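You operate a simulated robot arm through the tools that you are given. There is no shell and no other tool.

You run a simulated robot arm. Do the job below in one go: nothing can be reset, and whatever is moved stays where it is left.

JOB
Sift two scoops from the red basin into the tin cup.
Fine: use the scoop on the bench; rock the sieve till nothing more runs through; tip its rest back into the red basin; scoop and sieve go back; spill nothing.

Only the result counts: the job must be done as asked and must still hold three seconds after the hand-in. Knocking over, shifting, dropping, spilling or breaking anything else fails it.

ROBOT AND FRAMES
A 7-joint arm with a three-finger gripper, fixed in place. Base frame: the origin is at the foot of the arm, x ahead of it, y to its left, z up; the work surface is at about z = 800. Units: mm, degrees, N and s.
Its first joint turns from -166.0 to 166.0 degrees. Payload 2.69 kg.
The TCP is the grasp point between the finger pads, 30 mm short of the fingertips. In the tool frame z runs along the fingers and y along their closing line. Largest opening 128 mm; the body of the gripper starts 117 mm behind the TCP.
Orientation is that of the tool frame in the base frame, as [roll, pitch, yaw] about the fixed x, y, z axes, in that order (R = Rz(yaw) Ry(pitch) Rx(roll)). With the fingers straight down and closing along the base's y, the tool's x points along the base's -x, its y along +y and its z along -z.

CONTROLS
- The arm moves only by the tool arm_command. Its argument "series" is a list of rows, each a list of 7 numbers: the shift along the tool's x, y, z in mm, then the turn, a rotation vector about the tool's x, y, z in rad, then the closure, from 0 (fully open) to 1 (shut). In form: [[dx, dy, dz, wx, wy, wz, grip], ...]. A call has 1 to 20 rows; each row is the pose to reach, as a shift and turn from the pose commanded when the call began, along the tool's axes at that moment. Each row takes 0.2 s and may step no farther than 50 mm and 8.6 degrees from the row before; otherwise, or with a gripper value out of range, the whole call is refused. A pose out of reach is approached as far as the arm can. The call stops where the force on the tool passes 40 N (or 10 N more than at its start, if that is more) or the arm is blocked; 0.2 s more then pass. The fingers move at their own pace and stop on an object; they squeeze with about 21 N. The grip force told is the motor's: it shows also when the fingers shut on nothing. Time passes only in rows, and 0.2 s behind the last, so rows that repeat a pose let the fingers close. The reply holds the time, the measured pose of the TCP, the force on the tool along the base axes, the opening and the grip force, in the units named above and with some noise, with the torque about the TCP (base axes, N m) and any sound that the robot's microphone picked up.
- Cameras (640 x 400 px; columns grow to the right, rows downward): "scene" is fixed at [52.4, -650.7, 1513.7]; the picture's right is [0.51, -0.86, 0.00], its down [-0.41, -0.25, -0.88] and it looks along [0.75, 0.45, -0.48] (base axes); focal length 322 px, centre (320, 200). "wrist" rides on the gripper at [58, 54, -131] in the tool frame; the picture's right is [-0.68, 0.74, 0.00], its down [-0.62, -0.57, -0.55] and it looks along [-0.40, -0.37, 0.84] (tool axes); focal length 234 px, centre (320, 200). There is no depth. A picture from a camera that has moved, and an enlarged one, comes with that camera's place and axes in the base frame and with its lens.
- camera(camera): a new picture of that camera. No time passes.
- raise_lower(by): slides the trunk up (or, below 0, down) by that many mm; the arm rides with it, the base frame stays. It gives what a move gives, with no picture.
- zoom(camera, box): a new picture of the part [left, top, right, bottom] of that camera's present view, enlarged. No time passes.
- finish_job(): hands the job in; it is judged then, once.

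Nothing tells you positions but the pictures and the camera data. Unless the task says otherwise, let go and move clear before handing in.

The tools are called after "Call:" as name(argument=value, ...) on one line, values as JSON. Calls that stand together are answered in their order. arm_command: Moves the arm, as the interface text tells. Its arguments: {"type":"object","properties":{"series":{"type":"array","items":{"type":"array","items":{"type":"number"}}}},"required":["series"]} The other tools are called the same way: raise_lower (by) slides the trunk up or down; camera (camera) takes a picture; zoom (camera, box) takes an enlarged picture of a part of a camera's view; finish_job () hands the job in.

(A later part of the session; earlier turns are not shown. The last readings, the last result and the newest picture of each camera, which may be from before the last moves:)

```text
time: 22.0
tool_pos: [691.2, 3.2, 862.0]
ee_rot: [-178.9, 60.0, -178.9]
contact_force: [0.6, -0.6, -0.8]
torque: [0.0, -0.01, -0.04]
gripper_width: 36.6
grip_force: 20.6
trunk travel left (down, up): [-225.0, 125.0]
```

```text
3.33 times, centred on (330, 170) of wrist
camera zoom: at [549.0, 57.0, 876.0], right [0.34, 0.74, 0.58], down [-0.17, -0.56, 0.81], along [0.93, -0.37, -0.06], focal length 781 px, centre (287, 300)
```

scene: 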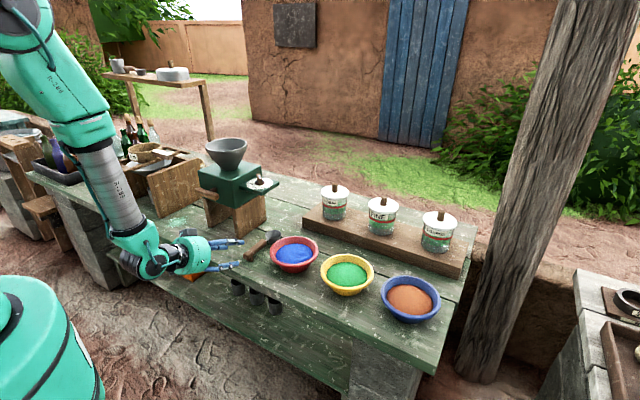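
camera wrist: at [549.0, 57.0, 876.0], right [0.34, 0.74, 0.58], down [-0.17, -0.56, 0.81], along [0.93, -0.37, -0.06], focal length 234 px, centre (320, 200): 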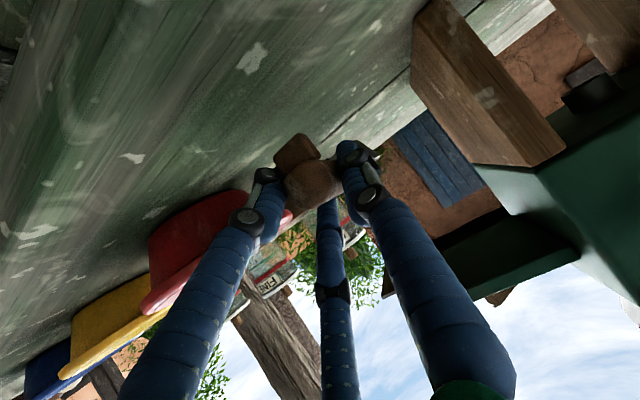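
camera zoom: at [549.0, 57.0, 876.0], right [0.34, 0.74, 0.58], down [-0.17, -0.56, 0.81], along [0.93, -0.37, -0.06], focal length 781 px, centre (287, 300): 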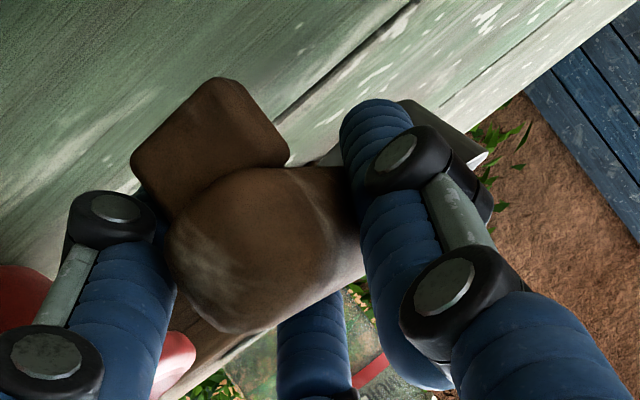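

The bowl is tilted about 8° (right side high) and yawed a few degrees. I'll raise it, bring it above the red basin and correct those angles on the way, then look again.

Call:
arm_command(series=[[-34.6, 0, -20, -0.024, 0.014, 0.013, 1], [-71.9, 0, -41.5, -0.047, 0.028, 0.026, 1], [-63.4, -46, -56.2, -0.071, 0.041, 0.039, 1], [-54.9, -92, -70.9, -0.094, 0.055, 0.052, 1], [-46.4, -138, -85.7, -0.118, 0.069, 0.065, 1], [-46.4, -138, -85.7, -0.118, 0.069, 0.065, 1]])

Call:
zoom(camera="scene", box=[230, 200, 350, 280])

Call:
camera(camera="wrist")

```text
time: 23.4
tool_pos: [641.4, -136.0, 947.6]
ee_rot: [169.0, 55.9, 174.7]
contact_force: [-1.6, -0.4, -0.6]
torque: [0.01, 0.06, 0.05]
gripper_width: 36.6
grip_force: 20.6
trunk travel left (down, up): [-225.0, 125.0]
```

```text
5.00 times, centred on (290, 240) of scene
camera zoom: at [52.4, -650.7, 1513.7], right [0.51, -0.86, 0.0], down [-0.41, -0.25, -0.88], along [0.75, 0.45, -0.48], focal length 1608 px, centre (470, 0)
```

zoom: 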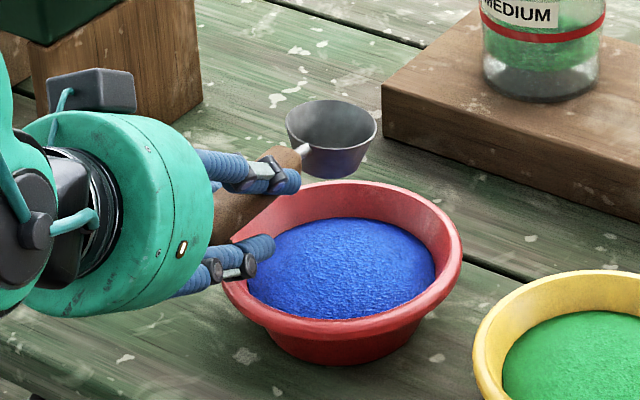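

```text
taken
camera wrist: at [496.5, -94.9, 977.1], right [0.33, 0.7, 0.64], down [-0.07, -0.66, 0.75], along [0.94, -0.29, -0.17], focal length 234 px, centre (320, 200)
```

wrist: 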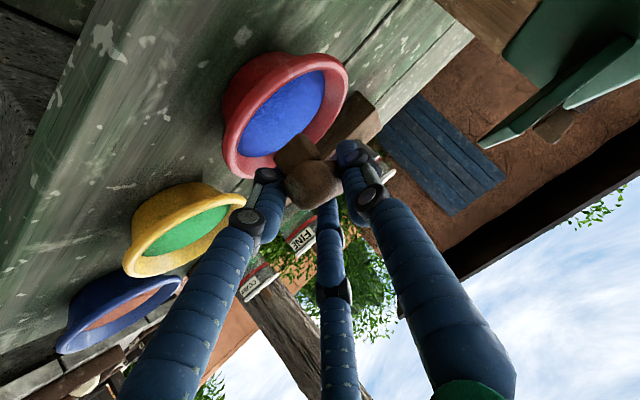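

The bowl is over the basin and looks nearly level; zooming in to measure its tilt and position.

Call:
zoom(camera="scene", box=[270, 210, 320, 245])

Call:
zoom(camera="wrist", box=[220, 40, 400, 220])

```text
11.43 times, centred on (295, 228) of scene
camera zoom: at [52.4, -650.7, 1513.7], right [0.51, -0.86, 0.0], down [-0.41, -0.25, -0.88], along [0.75, 0.45, -0.48], focal length 3676 px, centre (606, -114)
```

zoom: 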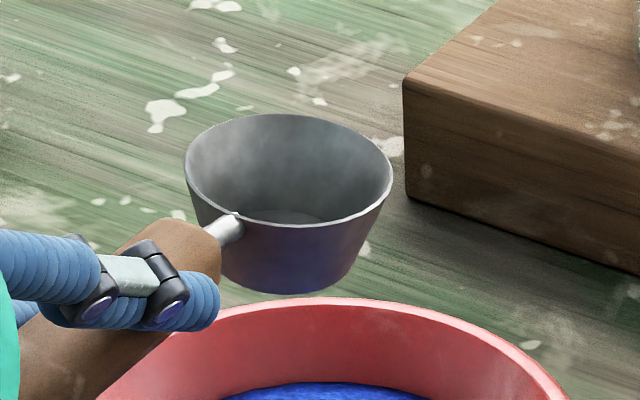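

```text
2.22 times, centred on (310, 130) of wrist
camera zoom: at [496.5, -94.9, 977.1], right [0.33, 0.7, 0.64], down [-0.07, -0.66, 0.75], along [0.94, -0.29, -0.17], focal length 520 px, centre (342, 356)
```

zoom: 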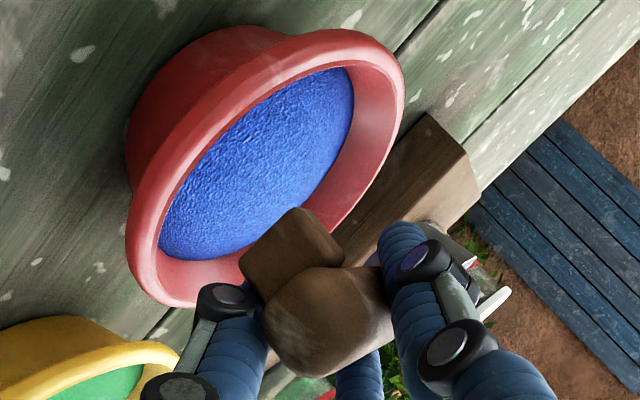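

The bowl is now about 6° low on its right side, so I'll take most of that back, and then measure again.

Call:
arm_command(series=[[0, 0, 0, 0.022, -0.022, -0.037, 1], [0, 0, 0, 0.0435, -0.0433, -0.0739, 1], [0, 0, 0, 0.0435, -0.0433, -0.0739, 1]])

Call:
zoom(camera="scene", box=[270, 210, 320, 245])

Call:
zoom(camera="wrist", box=[220, 40, 400, 220])

```text
time: 24.2
tool_pos: [641.2, -134.9, 946.7]
ee_rot: [177.5, 58.8, -177.9]
contact_force: [0.2, 0.0, -1.9]
torque: [0.01, -0.03, 0.01]
gripper_width: 36.5
grip_force: 20.9
trunk travel left (down, up): [-225.0, 125.0]
```

```text
11.43 times, centred on (295, 228) of scene
camera zoom: at [52.4, -650.7, 1513.7], right [0.51, -0.86, 0.0], down [-0.41, -0.25, -0.88], along [0.75, 0.45, -0.48], focal length 3676 px, centre (606, -114)
```

zoom: 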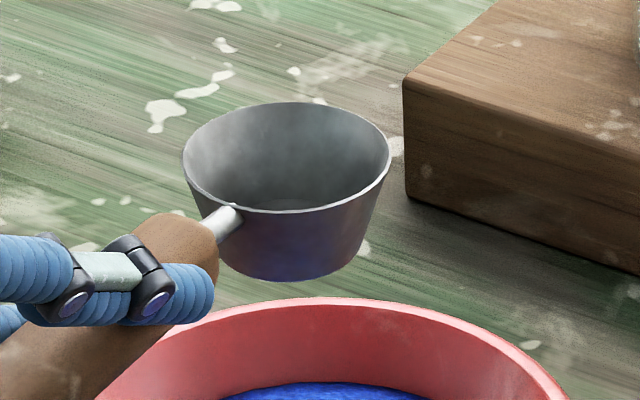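

```text
2.22 times, centred on (310, 130) of wrist
camera zoom: at [495.2, -91.6, 966.0], right [0.3, 0.75, 0.59], down [-0.11, -0.59, 0.8], along [0.95, -0.3, -0.1], focal length 520 px, centre (342, 356)
```

zoom: 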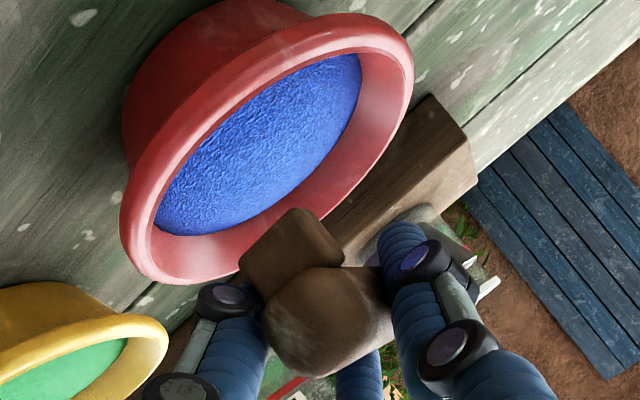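

The bowl is now level within about 1–2°, and its centre is over the basin, roughly 100 mm ahead of the TCP. Next I pitch the scoop 60° nose-down above the basin, ready to dig.

Call:
arm_command(series=[[-4.4, 0.4, -6.0, -0.0025, 0.1305, 0.0098, 1], [-9.4, 0.6, -10.3, -0.005, 0.261, 0.0196, 1], [-14.9, 0.7, -12.8, -0.0075, 0.3915, 0.0295, 1], [-20.9, 0.6, -13.7, -0.0099, 0.522, 0.0393, 1], [-26.9, 0.5, -12.9, -0.0124, 0.6525, 0.0491, 1], [-32.9, 0.2, -10.4, -0.0149, 0.783, 0.0589, 1], [-38.5, -0.3, -6.2, -0.0174, 0.9135, 0.0687, 1], [-43.6, -0.8, -0.2, -0.0199, 1.044, 0.0785, 1], [-43.6, -0.8, -0.2, -0.0199, 1.044, 0.0785, 1]])

Call:
zoom(camera="scene", box=[250, 200, 350, 280])

Call:
camera(camera="wrist")

```text
time: 26.2
tool_pos: [656.5, -128.7, 982.4]
ee_rot: [174.7, 6.3, -178.8]
contact_force: [-1.5, -0.3, -0.6]
torque: [-0.03, -0.02, 0.01]
gripper_width: 36.7
grip_force: 21.2
out of reach, approached as far as the arm can: row 6, 7, 8, 9
trunk travel left (down, up): [-225.0, 125.0]
```

```text
5.00 times, centred on (300, 240) of scene
camera zoom: at [52.4, -650.7, 1513.7], right [0.51, -0.86, 0.0], down [-0.41, -0.25, -0.88], along [0.75, 0.45, -0.48], focal length 1608 px, centre (420, 0)
```

zoom: 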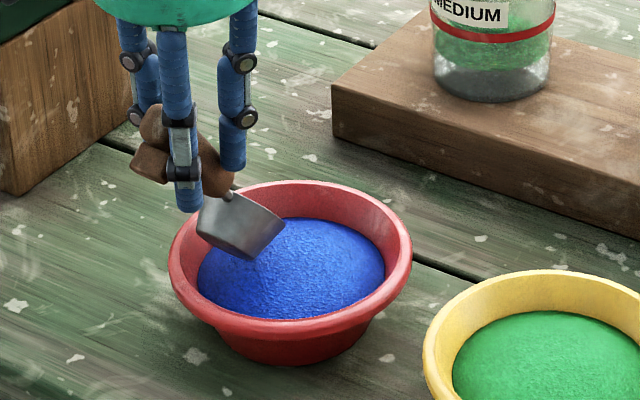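

```text
taken
camera wrist: at [583.4, -88.6, 1111.3], right [0.65, 0.75, 0.14], down [0.57, -0.6, 0.56], along [0.5, -0.28, -0.82], focal length 234 px, centre (320, 200)
```

wrist: 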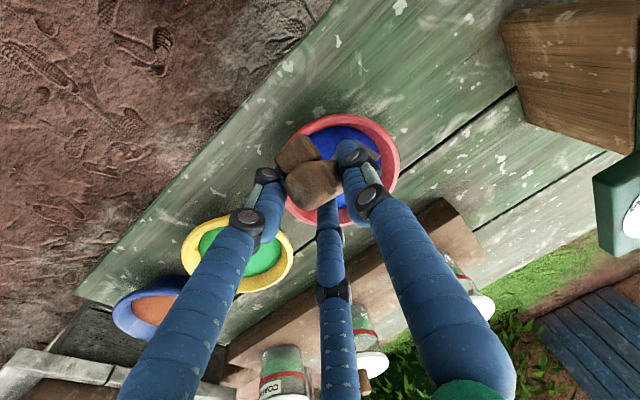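

The arm got to about 52° of nose-down pitch and then ran out of wrist travel. I'll look at the arm's posture before deciding how to dig.

Call:
camera(camera="scene")

Call:
zoom(camera="scene", box=[275, 215, 325, 255])

```text
taken
```

scene: 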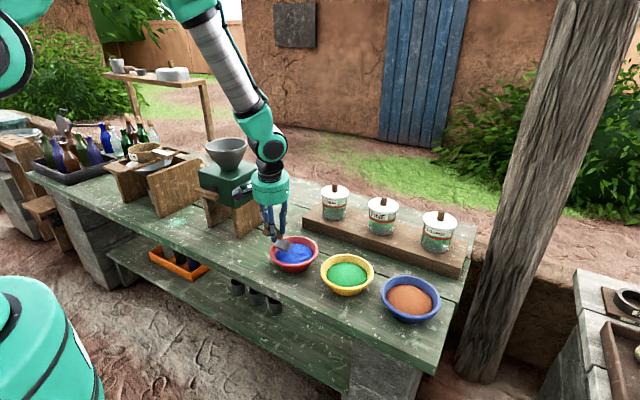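

```text
10.00 times, centred on (300, 235) of scene
camera zoom: at [52.4, -650.7, 1513.7], right [0.51, -0.86, 0.0], down [-0.41, -0.25, -0.88], along [0.75, 0.45, -0.48], focal length 3217 px, centre (520, -150)
```

zoom: 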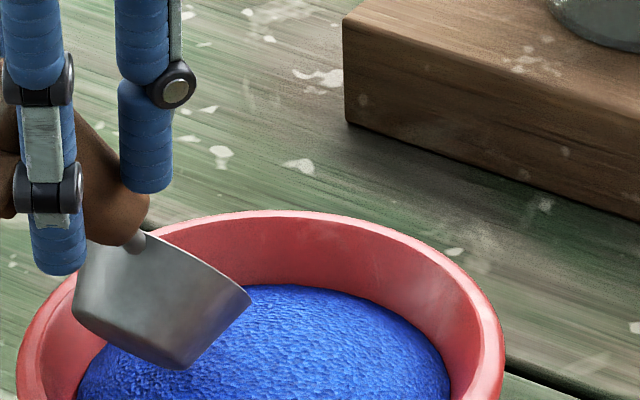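

The forearm is nearly in line with the tool, which limits the tilt. Raising the trunk makes the forearm steeper, so I'll raise it and then come back down to the same place.

Call:
raise_lower(by=120)

```text
time: 27.7
tool_pos: [658.5, -129.6, 1103.2]
ee_rot: [174.6, 6.3, -178.7]
contact_force: [0.5, 0.5, -0.7]
torque: [-0.06, 0.01, -0.01]
gripper_width: 36.6
grip_force: 21.4
trunk travel left (down, up): [-345.0, 5.0]
```

Trunk is up; now I go back down to the same spot above the basin with a bit more nose-down pitch.

Call:
arm_command(series=[[1.2, -4, 29, -0.001, 0.042, 0.004, 1], [2.4, -8, 58, -0.002, 0.085, 0.008, 1], [3.6, -12, 87, -0.003, 0.127, 0.012, 1], [4.8, -16.6, 116.1, -0.004, 0.169, 0.016, 1], [4.8, -16.6, 116.1, -0.004, 0.169, 0.016, 1]])

Call:
zoom(camera="scene", box=[250, 200, 350, 280])

```text
time: 28.9
tool_pos: [628.3, -122.3, 985.4]
ee_rot: [174.5, -0.8, -179.0]
contact_force: [-1.1, -0.1, 0.0]
torque: [-0.03, -0.09, -0.02]
gripper_width: 36.4
grip_force: 20.9
out of reach, approached as far as the arm can: row 2, 3, 4, 5
trunk travel left (down, up): [-345.0, 5.0]
```

```text
5.00 times, centred on (300, 240) of scene
camera zoom: at [52.4, -650.7, 1513.7], right [0.51, -0.86, 0.0], down [-0.41, -0.25, -0.88], along [0.75, 0.45, -0.48], focal length 1608 px, centre (420, 0)
```

zoom: 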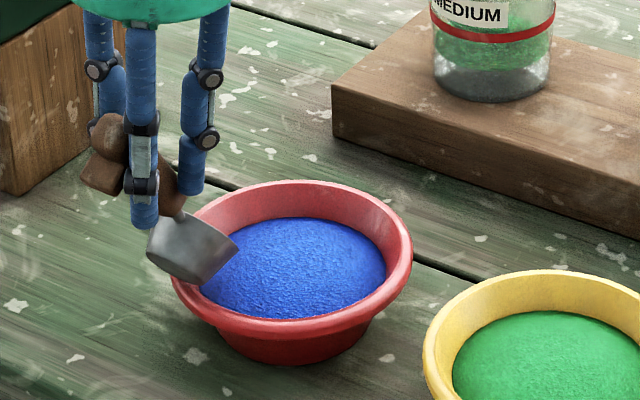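

Raising was the wrong way: the reach shrank. I'll lift the hand and lower the trunk instead, so the elbow bends more and the forearm gets steeper.

Call:
arm_command(series=[[0, 0, -40, 0, 0, 0, 1], [0, 0, -80, 0, 0, 0, 1], [0, 0, -120, 0, 0, 0, 1], [0, 0, -160, 0, 0, 0, 1], [0, 0, -200, 0, 0, 0, 1]])

Call:
raise_lower(by=-190)

```text
time: 30.1
tool_pos: [496.4, -94.5, 1087.6]
ee_rot: [173.7, -2.6, -178.9]
contact_force: [-1.7, 0.4, 0.6]
torque: [-0.11, -0.21, -0.01]
gripper_width: 36.7
grip_force: 20.7
out of reach, approached as far as the arm can: row 1, 2, 3, 4, 5
trunk travel left (down, up): [-345.0, 5.0]
```

```text
time: 32.2
tool_pos: [500.6, -96.5, 894.1]
ee_rot: [173.7, -2.8, -178.9]
contact_force: [-0.1, -0.3, -1.0]
torque: [0.02, 0.02, 0.01]
gripper_width: 36.4
grip_force: 21.0
trunk travel left (down, up): [-155.0, 195.0]
```

The arm slid back while blocked, and the trunk drop brought the scoop low near the bench edge. I'll check right away that nothing touches.

Call:
camera(camera="scene")

Call:
camera(camera="wrist")

Call:
zoom(camera="scene", box=[200, 210, 320, 320])

```text
taken
```

scene: 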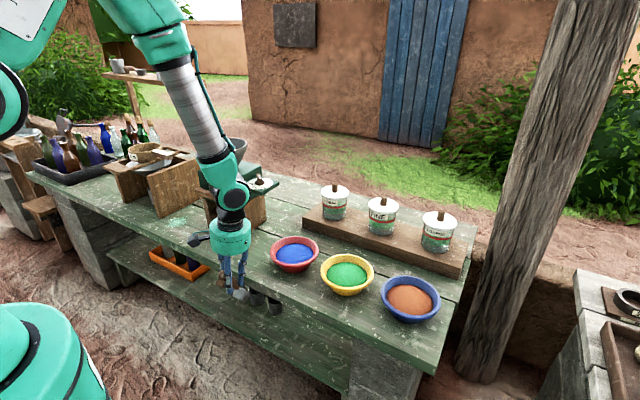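

```text
taken
camera wrist: at [448.3, -56.9, 1032.8], right [0.67, 0.74, 0.05], down [0.65, -0.61, 0.45], along [0.37, -0.27, -0.89], focal length 234 px, centre (320, 200)
```

wrist: 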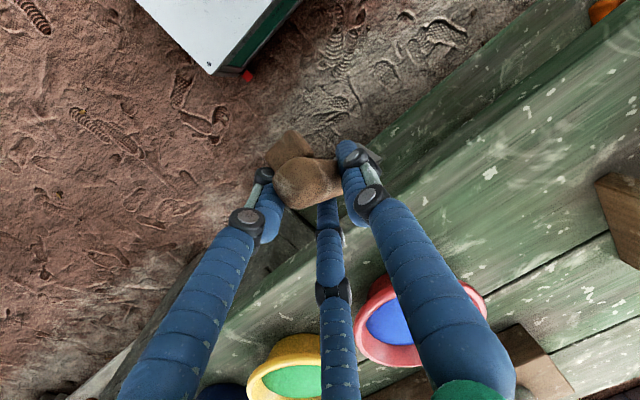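

```text
3.64 times, centred on (260, 265) of scene
camera zoom: at [52.4, -650.7, 1513.7], right [0.51, -0.86, 0.0], down [-0.41, -0.25, -0.88], along [0.75, 0.45, -0.48], focal length 1170 px, centre (538, -36)
```

zoom: 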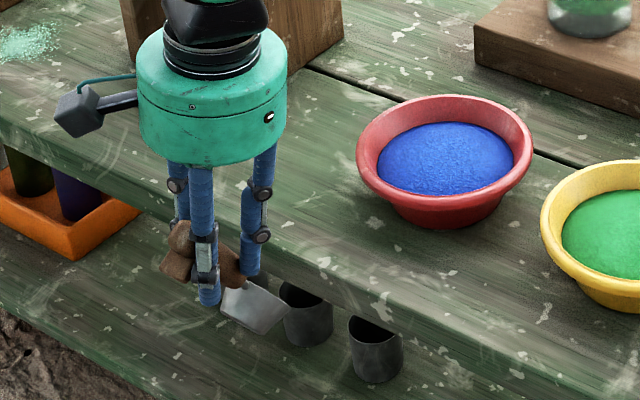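

Nothing is touched: the scoop hangs free in front of the bench edge. I'll raise it straight up in small steps and watch the reach.

Call:
arm_command(series=[[0, 0, -20, 0, 0, 0, 1], [0, 0, -40, 0, 0, 0, 1], [0, 0, -60, 0, 0, 0, 1], [0, 0, -80, 0, 0, 0, 1]])

```text
time: 33.2
tool_pos: [484.2, -94.0, 910.1]
ee_rot: [173.5, -2.8, -178.9]
contact_force: [0.5, -0.7, -0.7]
torque: [-0.02, -0.03, 0.02]
gripper_width: 36.2
grip_force: 21.2
out of reach, approached as far as the arm can: row 1, 2, 3, 4
trunk travel left (down, up): [-155.0, 195.0]
```

I think the scoop's lateral tilt makes the wrist pass beside its straight position, which blocks it. I'll tip the scoop back up towards level and rise, away from that posture.

Call:
arm_command(series=[[0.5, 1.1, -9.9, 0.0027, -0.139, -0.0157, 1], [1.5, 3.4, -29.8, 0.0054, -0.278, -0.0314, 1], [2.7, 6.2, -54.6, 0.0081, -0.417, -0.0472, 1], [3.9, 9, -79.4, 0.0108, -0.556, -0.0629, 1], [5.4, 12.4, -109, 0.0134, -0.695, -0.0786, 1], [5.4, 12.4, -109, 0.0134, -0.695, -0.0786, 1]])

Call:
camera(camera="scene")

```text
time: 34.6
tool_pos: [483.7, -95.2, 1021.8]
ee_rot: [174.7, 37.2, -178.5]
contact_force: [0.0, 0.0, -0.6]
torque: [0.05, 0.03, 0.04]
gripper_width: 36.0
grip_force: 21.5
trunk travel left (down, up): [-155.0, 195.0]
```

```text
taken
```

scene: 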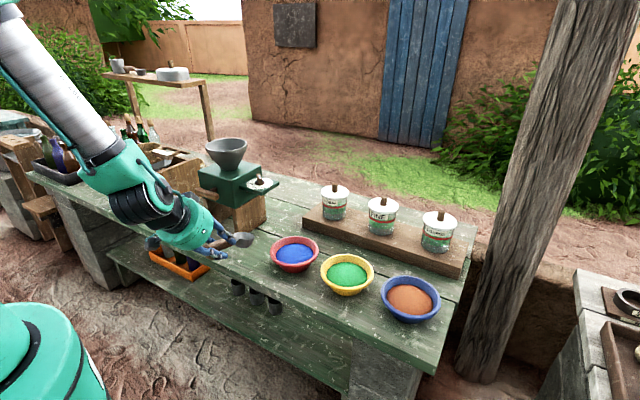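

The arm is free again with the scoop secure. I'll yaw the scoop about 18° so it points radially (tool in the arm's plane), and come back over the basin with a moderate pitch.

Call:
arm_command(series=[[-17.9, -5.5, 35.9, 0.0475, -0.0058, 0.0623, 1], [-35.8, -10.9, 71.8, 0.095, -0.0116, 0.1245, 1], [-53.6, -16.4, 107.6, 0.1425, -0.0173, 0.1868, 1], [-71.5, -21.8, 143.5, 0.19, -0.0231, 0.249, 1], [-71.5, -21.8, 143.5, 0.19, -0.0231, 0.249, 1]])

Call:
zoom(camera="scene", box=[240, 200, 340, 280])

Call:
camera(camera="wrist")

```text
time: 35.8
tool_pos: [631.2, -99.0, 946.5]
ee_rot: [174.6, 37.3, 163.5]
contact_force: [0.8, 0.2, -1.1]
torque: [-0.02, 0.01, 0.02]
gripper_width: 36.5
grip_force: 20.7
trunk travel left (down, up): [-155.0, 195.0]
```

```text
5.00 times, centred on (290, 240) of scene
camera zoom: at [52.4, -650.7, 1513.7], right [0.51, -0.86, 0.0], down [-0.41, -0.25, -0.88], along [0.75, 0.45, -0.48], focal length 1608 px, centre (470, 0)
```

zoom: 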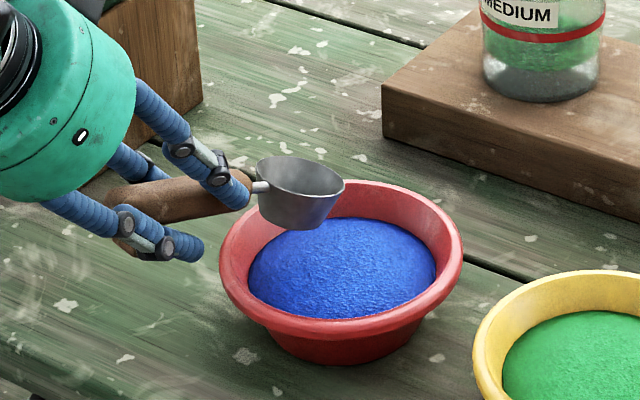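

```text
taken
camera wrist: at [519.1, -23.0, 1019.4], right [0.68, 0.56, 0.46], down [0.01, -0.64, 0.77], along [0.73, -0.52, -0.45], focal length 234 px, centre (320, 200)
```

wrist: 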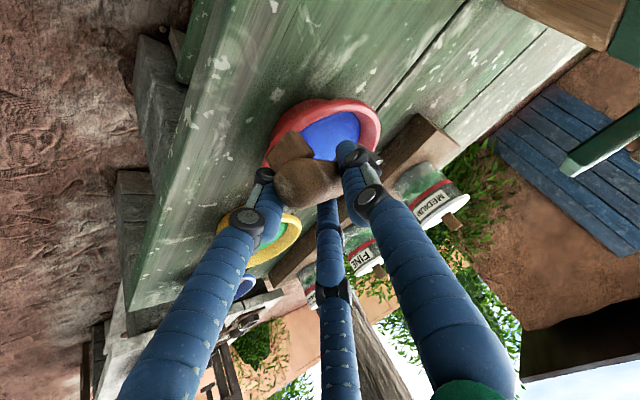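

The scoop is over the basin pointing radially. I'll zoom in to check the bowl's position against the basin.

Call:
zoom(camera="scene", box=[265, 215, 345, 275])

Call:
zoom(camera="wrist", box=[240, 80, 400, 220])

```text
6.67 times, centred on (305, 245) of scene
camera zoom: at [52.4, -650.7, 1513.7], right [0.51, -0.86, 0.0], down [-0.41, -0.25, -0.88], along [0.75, 0.45, -0.48], focal length 2145 px, centre (420, -100)
```

zoom: 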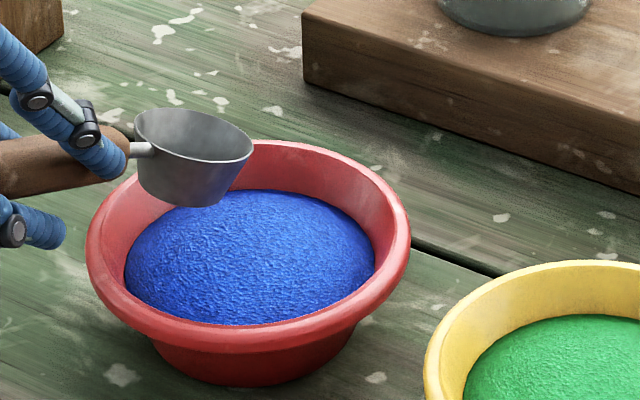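

```text
2.86 times, centred on (320, 150) of wrist
camera zoom: at [519.1, -23.0, 1019.4], right [0.68, 0.56, 0.46], down [0.01, -0.64, 0.77], along [0.73, -0.52, -0.45], focal length 669 px, centre (320, 343)
```

zoom: 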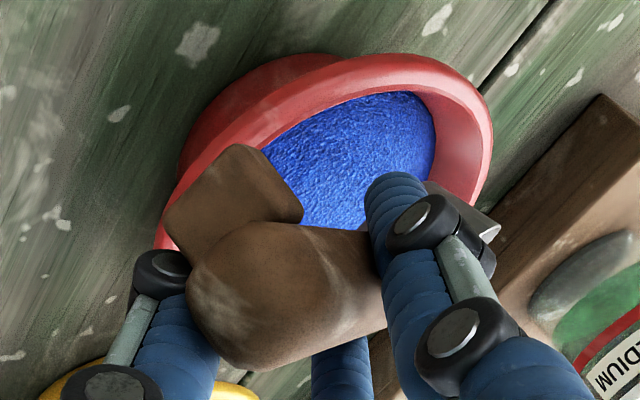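

The bowl centre is now about (725, -113, 914), in the arm's plane and without roll. I'll pitch it to about 48° nose-down over the near side of the basin.

Call:
arm_command(series=[[-7.8, -4.3, -4.6, 0.0126, 0.1127, 0.0009, 1], [-15.7, -9.7, -6.4, 0.0261, 0.234, 0.0018, 1], [-24, -15, -5.4, 0.0396, 0.3554, 0.0028, 1], [-30.3, -18.5, -3.2, 0.0512, 0.4594, 0.0036, 1], [-30.3, -18.5, -3.2, 0.0512, 0.4594, 0.0036, 1]])

Call:
zoom(camera="scene", box=[260, 205, 340, 275])

Call:
camera(camera="wrist")

```text
time: 37.0
tool_pos: [625.5, -96.6, 944.8]
ee_rot: [174.5, 17.8, 163.0]
contact_force: [1.6, -2.0, 0.0]
torque: [-0.06, -0.3, 0.02]
gripper_width: 36.5
grip_force: 20.8
out of reach, approached as far as the arm can: row 3, 4, 5
trunk travel left (down, up): [-155.0, 195.0]
```

```text
5.71 times, centred on (300, 240) of scene
camera zoom: at [52.4, -650.7, 1513.7], right [0.51, -0.86, 0.0], down [-0.41, -0.25, -0.88], along [0.75, 0.45, -0.48], focal length 1838 px, centre (434, -29)
```

zoom: 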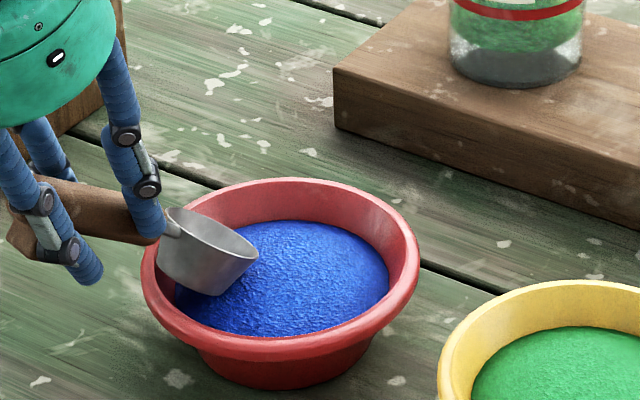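

```text
taken
camera wrist: at [544.2, -28.7, 1055.4], right [0.81, 0.52, 0.27], down [0.24, -0.72, 0.66], along [0.54, -0.47, -0.7], focal length 234 px, centre (320, 200)
```

wrist: 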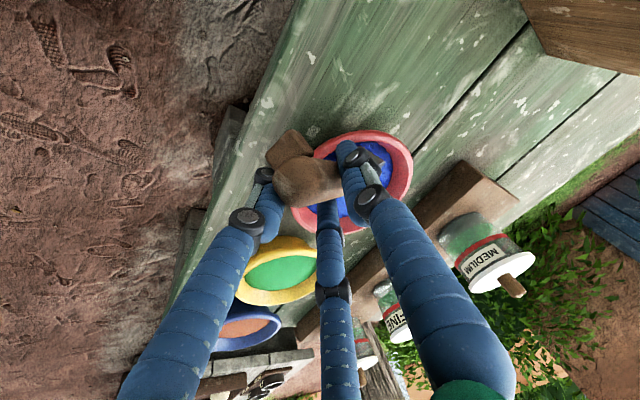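

The limit moved the wrong way when the trunk was lowered, so a high trunk and a low hand is the right combination. I'll raise the trunk fully and then come down with the arm.

Call:
raise_lower(by=190)

```text
time: 39.1
tool_pos: [624.6, -96.9, 1133.7]
ee_rot: [175.1, 17.9, 164.9]
contact_force: [-0.2, 0.0, -1.5]
torque: [0.01, 0.02, -0.02]
gripper_width: 36.4
grip_force: 20.8
trunk travel left (down, up): [-345.0, 5.0]
```

Trunk is up at full height; now straight down towards the basin with slightly more pitch.

Call:
arm_command(series=[[5.6, -7, 36.1, 0.0027, 0.0242, 0.0012, 1], [11.2, -14.1, 72.2, 0.0053, 0.0484, 0.0024, 1], [16.7, -21.1, 108.4, 0.008, 0.0727, 0.0036, 1], [22.3, -28.2, 144.5, 0.0107, 0.0969, 0.0048, 1], [27.9, -35.2, 180.6, 0.0133, 0.1211, 0.0061, 1], [27.9, -35.2, 180.6, 0.0133, 0.1211, 0.0061, 1]])

Call:
zoom(camera="scene", box=[260, 205, 340, 275])

Call:
camera(camera="wrist")

```text
time: 40.5
tool_pos: [647.0, -123.3, 951.3]
ee_rot: [176.0, 10.9, 165.1]
contact_force: [-0.8, 0.4, -1.3]
torque: [-0.02, 0.04, 0.0]
gripper_width: 36.2
grip_force: 20.7
trunk travel left (down, up): [-345.0, 5.0]
```

```text
5.71 times, centred on (300, 240) of scene
camera zoom: at [52.4, -650.7, 1513.7], right [0.51, -0.86, 0.0], down [-0.41, -0.25, -0.88], along [0.75, 0.45, -0.48], focal length 1838 px, centre (434, -29)
```

zoom: 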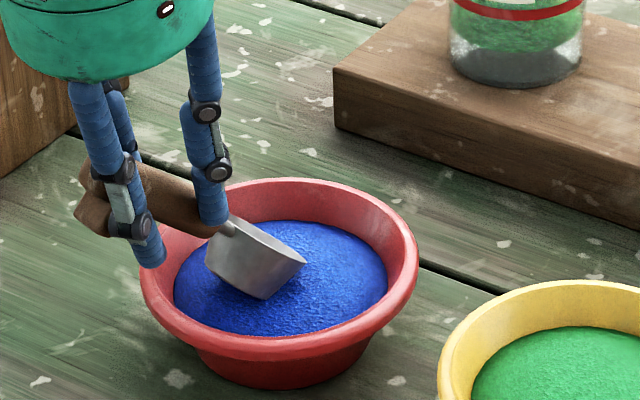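

```text
taken
camera wrist: at [579.3, -59.2, 1072.5], right [0.82, 0.54, 0.18], down [0.34, -0.71, 0.61], along [0.46, -0.45, -0.77], focal length 234 px, centre (320, 200)
```

wrist: 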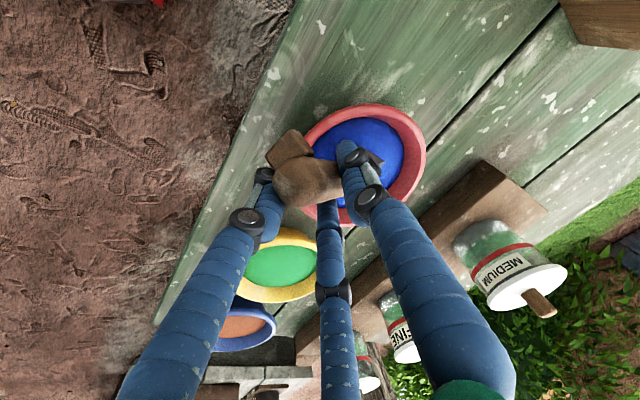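

The pose is reached: the bowl is nose-down over the near half of the powder. I'll dip it in now and check the depth and force before sweeping.

Call:
arm_command(series=[[-1.6, -0.6, 14.2, 0.0076, 0.0693, 0.0034, 1], [-1.7, -1, 22, 0.0114, 0.104, 0.0051, 1], [-1.7, -1.3, 28.1, 0.0114, 0.104, 0.0051, 1]])

Call:
zoom(camera="scene", box=[260, 205, 340, 275])

```text
time: 41.3
tool_pos: [655.1, -124.7, 924.9]
ee_rot: [176.6, 4.8, 164.9]
contact_force: [1.4, -1.1, -0.6]
torque: [0.04, 0.02, 0.05]
gripper_width: 36.2
grip_force: 20.9
out of reach, approached as far as the arm can: row 1, 2
trunk travel left (down, up): [-345.0, 5.0]
```

```text
5.71 times, centred on (300, 240) of scene
camera zoom: at [52.4, -650.7, 1513.7], right [0.51, -0.86, 0.0], down [-0.41, -0.25, -0.88], along [0.75, 0.45, -0.48], focal length 1838 px, centre (434, -29)
```

zoom: 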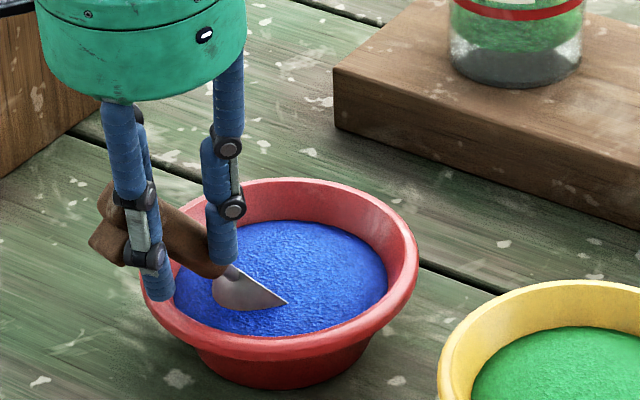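

The bowl is half sunk in the powder with no resistance. Now the sweep: forward through the powder while levelling out, then lift clear.

Call:
arm_command(series=[[-9, 0.8, 5.1, -0.004, -0.0346, -0.0017, 1], [-12.9, 0.8, 12.7, -0.016, -0.1385, -0.0069, 1], [-13.4, 0.6, 21.3, -0.0299, -0.2598, -0.0129, 1], [-11.4, -0.2, 28.3, -0.0439, -0.381, -0.0189, 1], [-6.7, -0.8, 33, -0.0578, -0.5021, -0.025, 1], [0.4, -1.7, 33.9, -0.0718, -0.6234, -0.031, 1], [6.7, -2.4, 33.3, -0.0858, -0.7446, -0.037, 1], [12.6, -3, 30.9, -0.0998, -0.8659, -0.043, 1], [16.8, -3.1, 22.5, -0.1077, -0.9351, -0.0465, 1], [13.9, -1, -12.3, -0.1077, -0.9351, -0.0465, 1], [13.9, -1, -12.3, -0.1077, -0.9351, -0.0465, 1]])

Call:
zoom(camera="scene", box=[260, 205, 340, 275])

Call:
camera(camera="scene")

```text
time: 42.7
tool_pos: [705.5, -127.5, 908.2]
ee_rot: [171.7, 43.1, 166.0]
contact_force: [1.2, -0.3, -2.0]
torque: [-0.01, 0.01, 0.0]
gripper_width: 28.8
grip_force: 21.6
out of reach, approached as far as the arm can: row 2, 3
trunk travel left (down, up): [-345.0, 5.0]
stopped in row 7: the force on the tool passed its limit at 64 N (the readings are from after the stop); the commanded pose is now the measured one
```

```text
5.71 times, centred on (300, 240) of scene
camera zoom: at [52.4, -650.7, 1513.7], right [0.51, -0.86, 0.0], down [-0.41, -0.25, -0.88], along [0.75, 0.45, -0.48], focal length 1838 px, centre (434, -29)
```

zoom: 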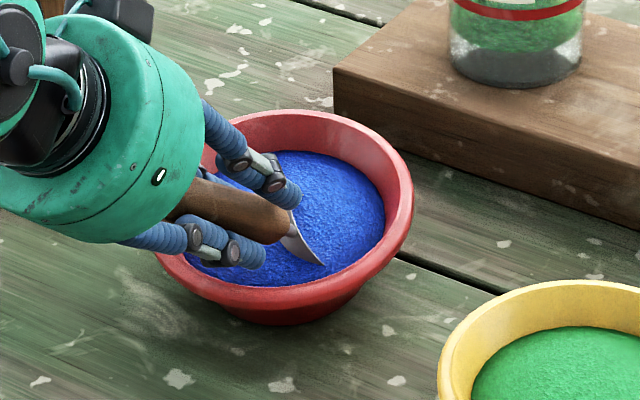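

```text
taken
```

scene: 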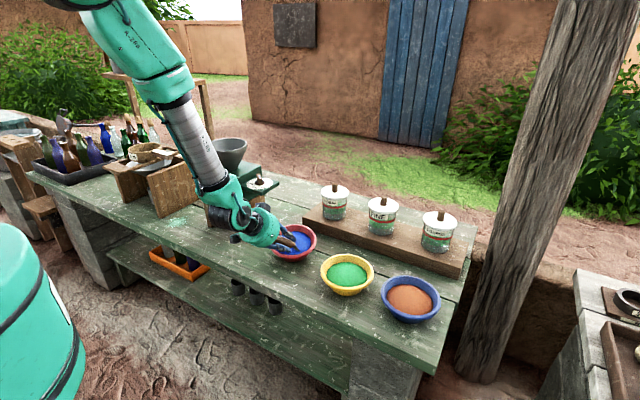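

The arm strayed forward near its wrist limit, and the scoop pushed the basin; it stopped on force. I'll look closely at basin and scoop before any further move.

Call:
zoom(camera="scene", box=[270, 210, 330, 260])

Call:
camera(camera="wrist")

Call:
zoom(camera="wrist", box=[230, 60, 430, 240])

```text
8.00 times, centred on (300, 235) of scene
camera zoom: at [52.4, -650.7, 1513.7], right [0.51, -0.86, 0.0], down [-0.41, -0.25, -0.88], along [0.75, 0.45, -0.48], focal length 2574 px, centre (480, -80)
```

zoom: 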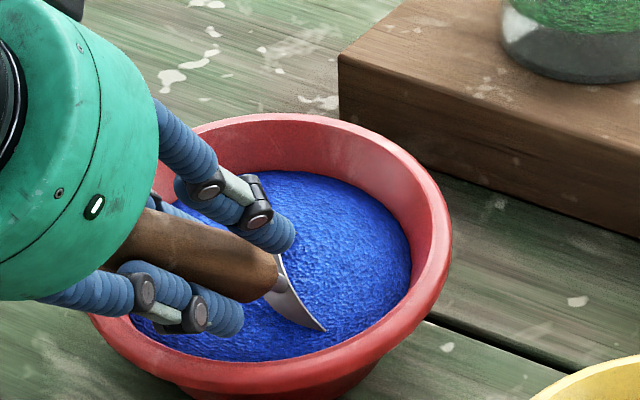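

```text
taken
camera wrist: at [580.5, -61.4, 967.9], right [0.58, 0.61, 0.54], down [-0.03, -0.65, 0.76], along [0.81, -0.46, -0.37], focal length 234 px, centre (320, 200)
```

wrist: 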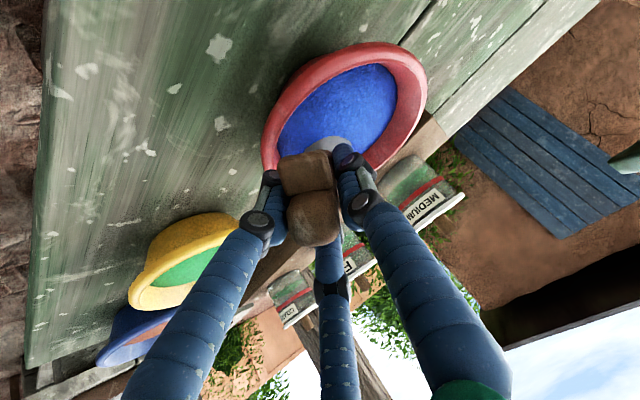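

```text
2.22 times, centred on (330, 150) of wrist
camera zoom: at [580.5, -61.4, 967.9], right [0.58, 0.61, 0.54], down [-0.03, -0.65, 0.76], along [0.81, -0.46, -0.37], focal length 520 px, centre (298, 311)
```

zoom: 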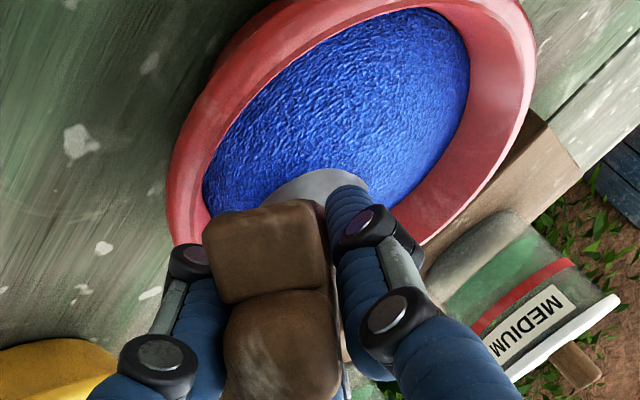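

The basin has slid roughly 55 mm but stays level with nothing spilled, and the scoop has turned in the grip. First I'll lift the scoop straight up out of the powder, staying over the basin.

Call:
arm_command(series=[[-10.2, 1.6, -10.8, 0, 0, 0, 1], [-20.5, 3.2, -21.7, 0, 0, 0, 1], [-34.2, 5.3, -36.1, 0, 0, 0, 1], [-47.8, 7.4, -50.6, 0, 0, 0, 1], [-47.8, 7.4, -50.6, 0, 0, 0, 1]])

Call:
zoom(camera="scene", box=[260, 190, 340, 260])

Call:
camera(camera="wrist")

```text
time: 43.9
tool_pos: [700.3, -126.7, 978.6]
ee_rot: [171.6, 43.3, 165.8]
contact_force: [0.9, -0.6, -0.6]
torque: [0.0, 0.05, 0.01]
gripper_width: 28.6
grip_force: 20.8
trunk travel left (down, up): [-345.0, 5.0]
```

```text
5.71 times, centred on (300, 225) of scene
camera zoom: at [52.4, -650.7, 1513.7], right [0.51, -0.86, 0.0], down [-0.41, -0.25, -0.88], along [0.75, 0.45, -0.48], focal length 1838 px, centre (434, 57)
```

zoom: 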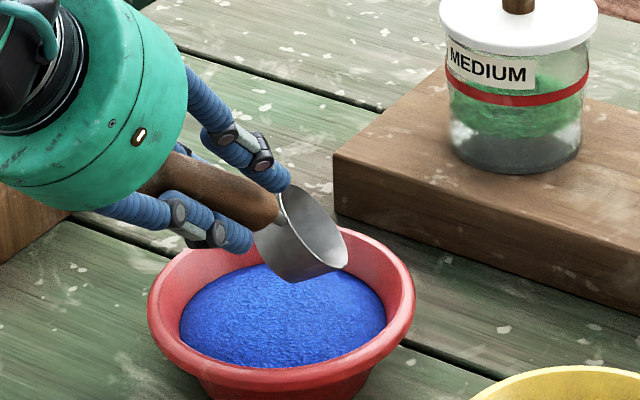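

```text
taken
camera wrist: at [575.8, -60.3, 1039.2], right [0.58, 0.6, 0.54], down [-0.03, -0.65, 0.76], along [0.81, -0.46, -0.37], focal length 234 px, centre (320, 200)
```

wrist: 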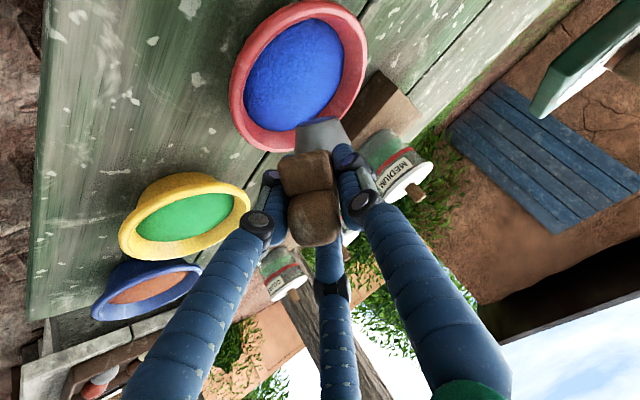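

The scoop is empty, now held in line with the tool (28.6 mm, a firmer grip), pitched about 39° down and rolled about 37°. I'll take the roll out first, above the basin, and look.

Call:
arm_command(series=[[-4, 1, -5, 0.0172, 0.0096, -0.1268, 1], [-8, 2, -9, 0.0344, 0.0192, -0.2536, 1], [-12, 3, -13, 0.0516, 0.0288, -0.3804, 1], [-16, 3, -17, 0.0688, 0.0384, -0.5072, 1], [-16, 3, -17, 0.086, 0.048, -0.634, 1], [-16, 3, -17, 0.086, 0.048, -0.634, 1]])

Call:
zoom(camera="scene", box=[260, 190, 340, 260])

Call:
camera(camera="wrist")

```text
time: 45.3
tool_pos: [700.3, -126.0, 1001.5]
ee_rot: [-153.5, 34.2, -148.2]
contact_force: [0.0, 0.5, -1.3]
torque: [0.01, -0.02, -0.03]
gripper_width: 28.8
grip_force: 21.0
trunk travel left (down, up): [-345.0, 5.0]
```

```text
5.71 times, centred on (300, 225) of scene
camera zoom: at [52.4, -650.7, 1513.7], right [0.51, -0.86, 0.0], down [-0.41, -0.25, -0.88], along [0.75, 0.45, -0.48], focal length 1838 px, centre (434, 57)
```

zoom: 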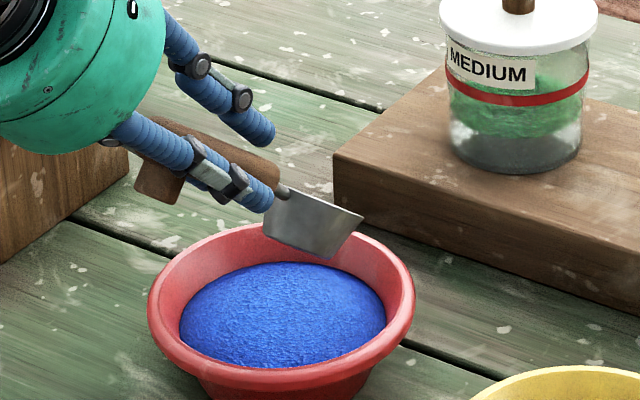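

```text
taken
camera wrist: at [558.2, -88.6, 1045.2], right [0.28, 0.95, 0.11], down [0.22, -0.17, 0.96], along [0.93, -0.25, -0.26], focal length 234 px, centre (320, 200)
```

wrist: 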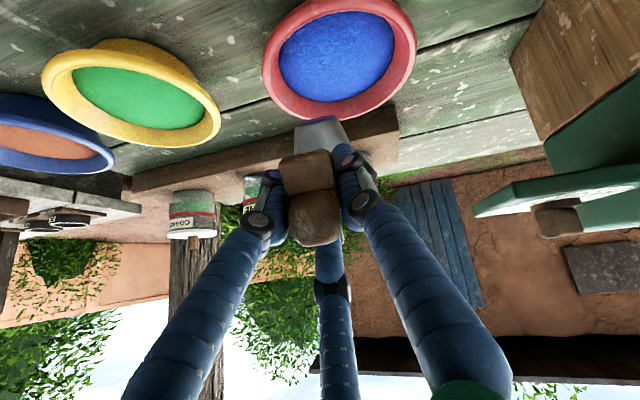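

The roll is out and the bowl hangs upright in line with the tool. Now I'll bring it up to level above the basin's new position and look into it.

Call:
arm_command(series=[[-1.1, 8, -3.2, 0.0659, -0.1027, 0.0011, 1], [-2.2, 16, -6.3, 0.1318, -0.2054, 0.0023, 1], [-3.3, 24.1, -9.5, 0.1978, -0.308, 0.0034, 1], [-4.4, 32.1, -12.6, 0.2637, -0.4107, 0.0046, 1], [-5.5, 40.1, -15.8, 0.3296, -0.5134, 0.0057, 1], [-5.5, 40.1, -15.8, 0.3296, -0.5134, 0.0057, 1]])

Call:
zoom(camera="scene", box=[255, 180, 335, 250])

Call:
camera(camera="scene")

```text
time: 46.7
tool_pos: [683.6, -87.9, 1002.5]
ee_rot: [-112.6, 55.2, -118.5]
contact_force: [0.9, 0.0, -0.5]
torque: [-0.02, -0.01, -0.01]
gripper_width: 28.6
grip_force: 20.5
trunk travel left (down, up): [-345.0, 5.0]
```

```text
5.71 times, centred on (295, 215) of scene
camera zoom: at [52.4, -650.7, 1513.7], right [0.51, -0.86, 0.0], down [-0.41, -0.25, -0.88], along [0.75, 0.45, -0.48], focal length 1838 px, centre (463, 114)
```

zoom: 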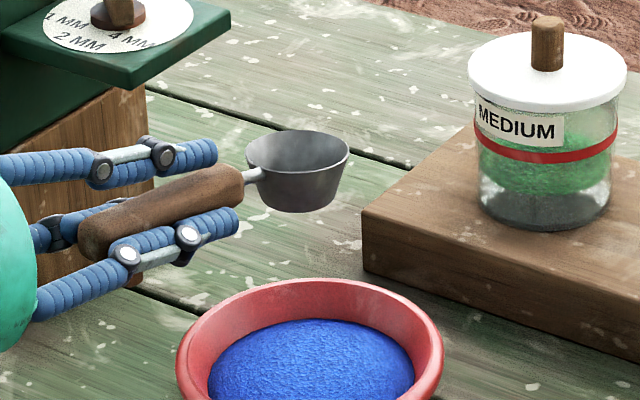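

```text
taken
```

scene: 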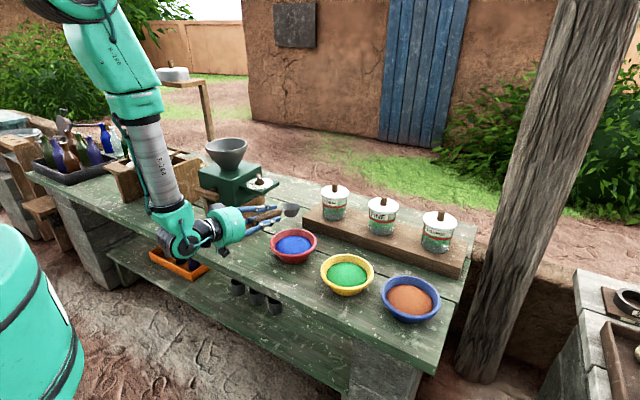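

The bowl now looks level over the basin. I'll zoom in to measure the tilt precisely.

Call:
zoom(camera="scene", box=[275, 195, 325, 235])

Call:
zoom(camera="wrist", box=[200, 0, 440, 250])

```text
10.00 times, centred on (300, 215) of scene
camera zoom: at [52.4, -650.7, 1513.7], right [0.51, -0.86, 0.0], down [-0.41, -0.25, -0.88], along [0.75, 0.45, -0.48], focal length 3217 px, centre (520, 50)
```

zoom: 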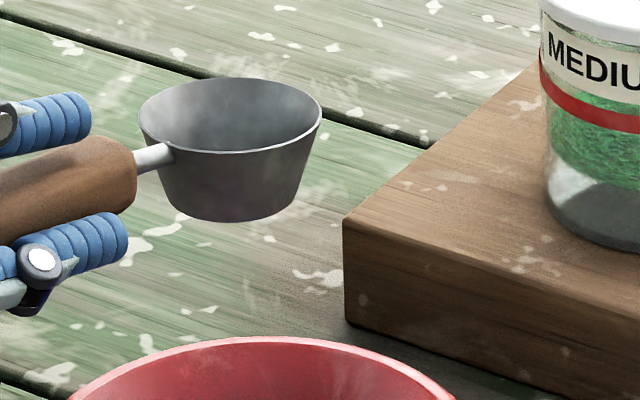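

```text
1.60 times, centred on (320, 125) of wrist
camera zoom: at [542.1, -49.4, 954.8], right [0.2, 0.97, 0.17], down [-0.37, -0.08, 0.92], along [0.91, -0.25, 0.34], focal length 375 px, centre (320, 320)
```

zoom: 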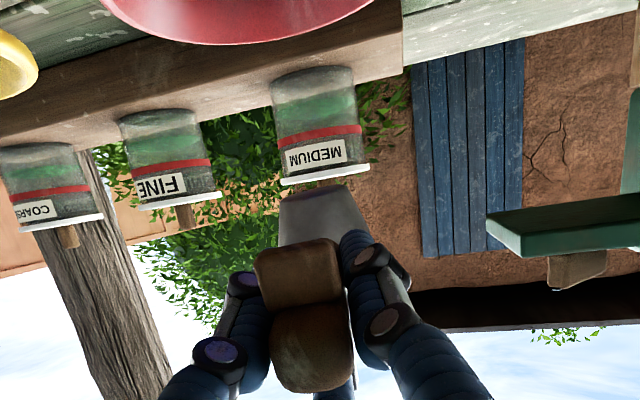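

The bowl is level within about 5°. I'll now measure the basin's present position without the hand in the way.

Call:
zoom(camera="scene", box=[255, 215, 335, 275])

Call:
camera(camera="wrist")

```text
6.67 times, centred on (295, 245) of scene
camera zoom: at [52.4, -650.7, 1513.7], right [0.51, -0.86, 0.0], down [-0.41, -0.25, -0.88], along [0.75, 0.45, -0.48], focal length 2145 px, centre (487, -100)
```

zoom: 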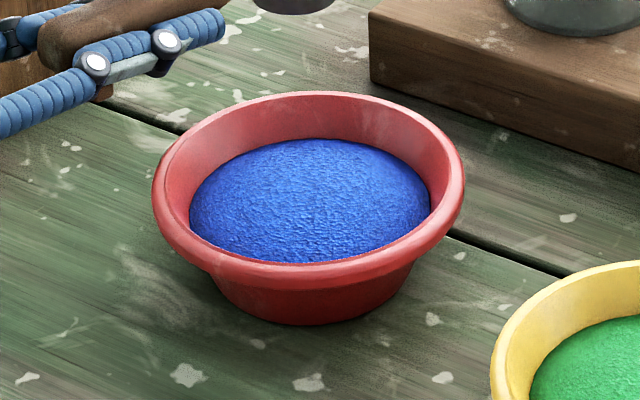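

```text
taken
camera wrist: at [542.1, -49.4, 954.8], right [0.2, 0.97, 0.17], down [-0.37, -0.08, 0.92], along [0.91, -0.25, 0.34], focal length 234 px, centre (320, 200)
```

wrist: 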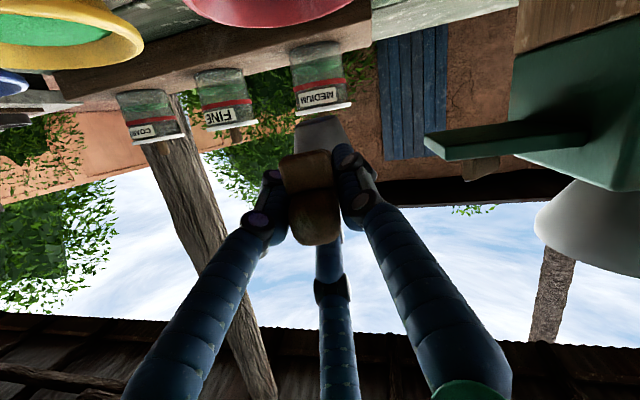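

The basin centre is now about (771, -109), and the bowl is just over it. I'll trim out the last 5° of roll, then recheck the tool axes for the next dig.

Call:
arm_command(series=[[0, 0, 0, -0.0064, -0.005, 0.0464, 1], [0, 0, 0, -0.0127, -0.0099, 0.0927, 1], [0, 0, 0, -0.0127, -0.0099, 0.0927, 1]])

Call:
zoom(camera="scene", box=[275, 195, 325, 235])

```text
time: 47.5
tool_pos: [682.0, -87.4, 1001.7]
ee_rot: [-116.2, 60.2, -121.7]
contact_force: [-0.1, 0.9, -1.4]
torque: [-0.01, -0.02, -0.03]
gripper_width: 28.7
grip_force: 21.1
trunk travel left (down, up): [-345.0, 5.0]
```

```text
10.00 times, centred on (300, 215) of scene
camera zoom: at [52.4, -650.7, 1513.7], right [0.51, -0.86, 0.0], down [-0.41, -0.25, -0.88], along [0.75, 0.45, -0.48], focal length 3217 px, centre (520, 50)
```

zoom: 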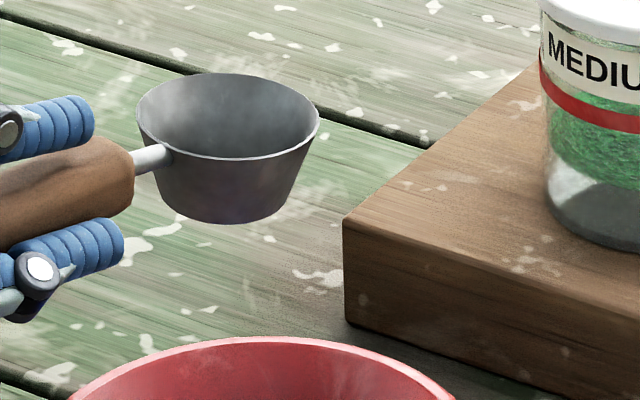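

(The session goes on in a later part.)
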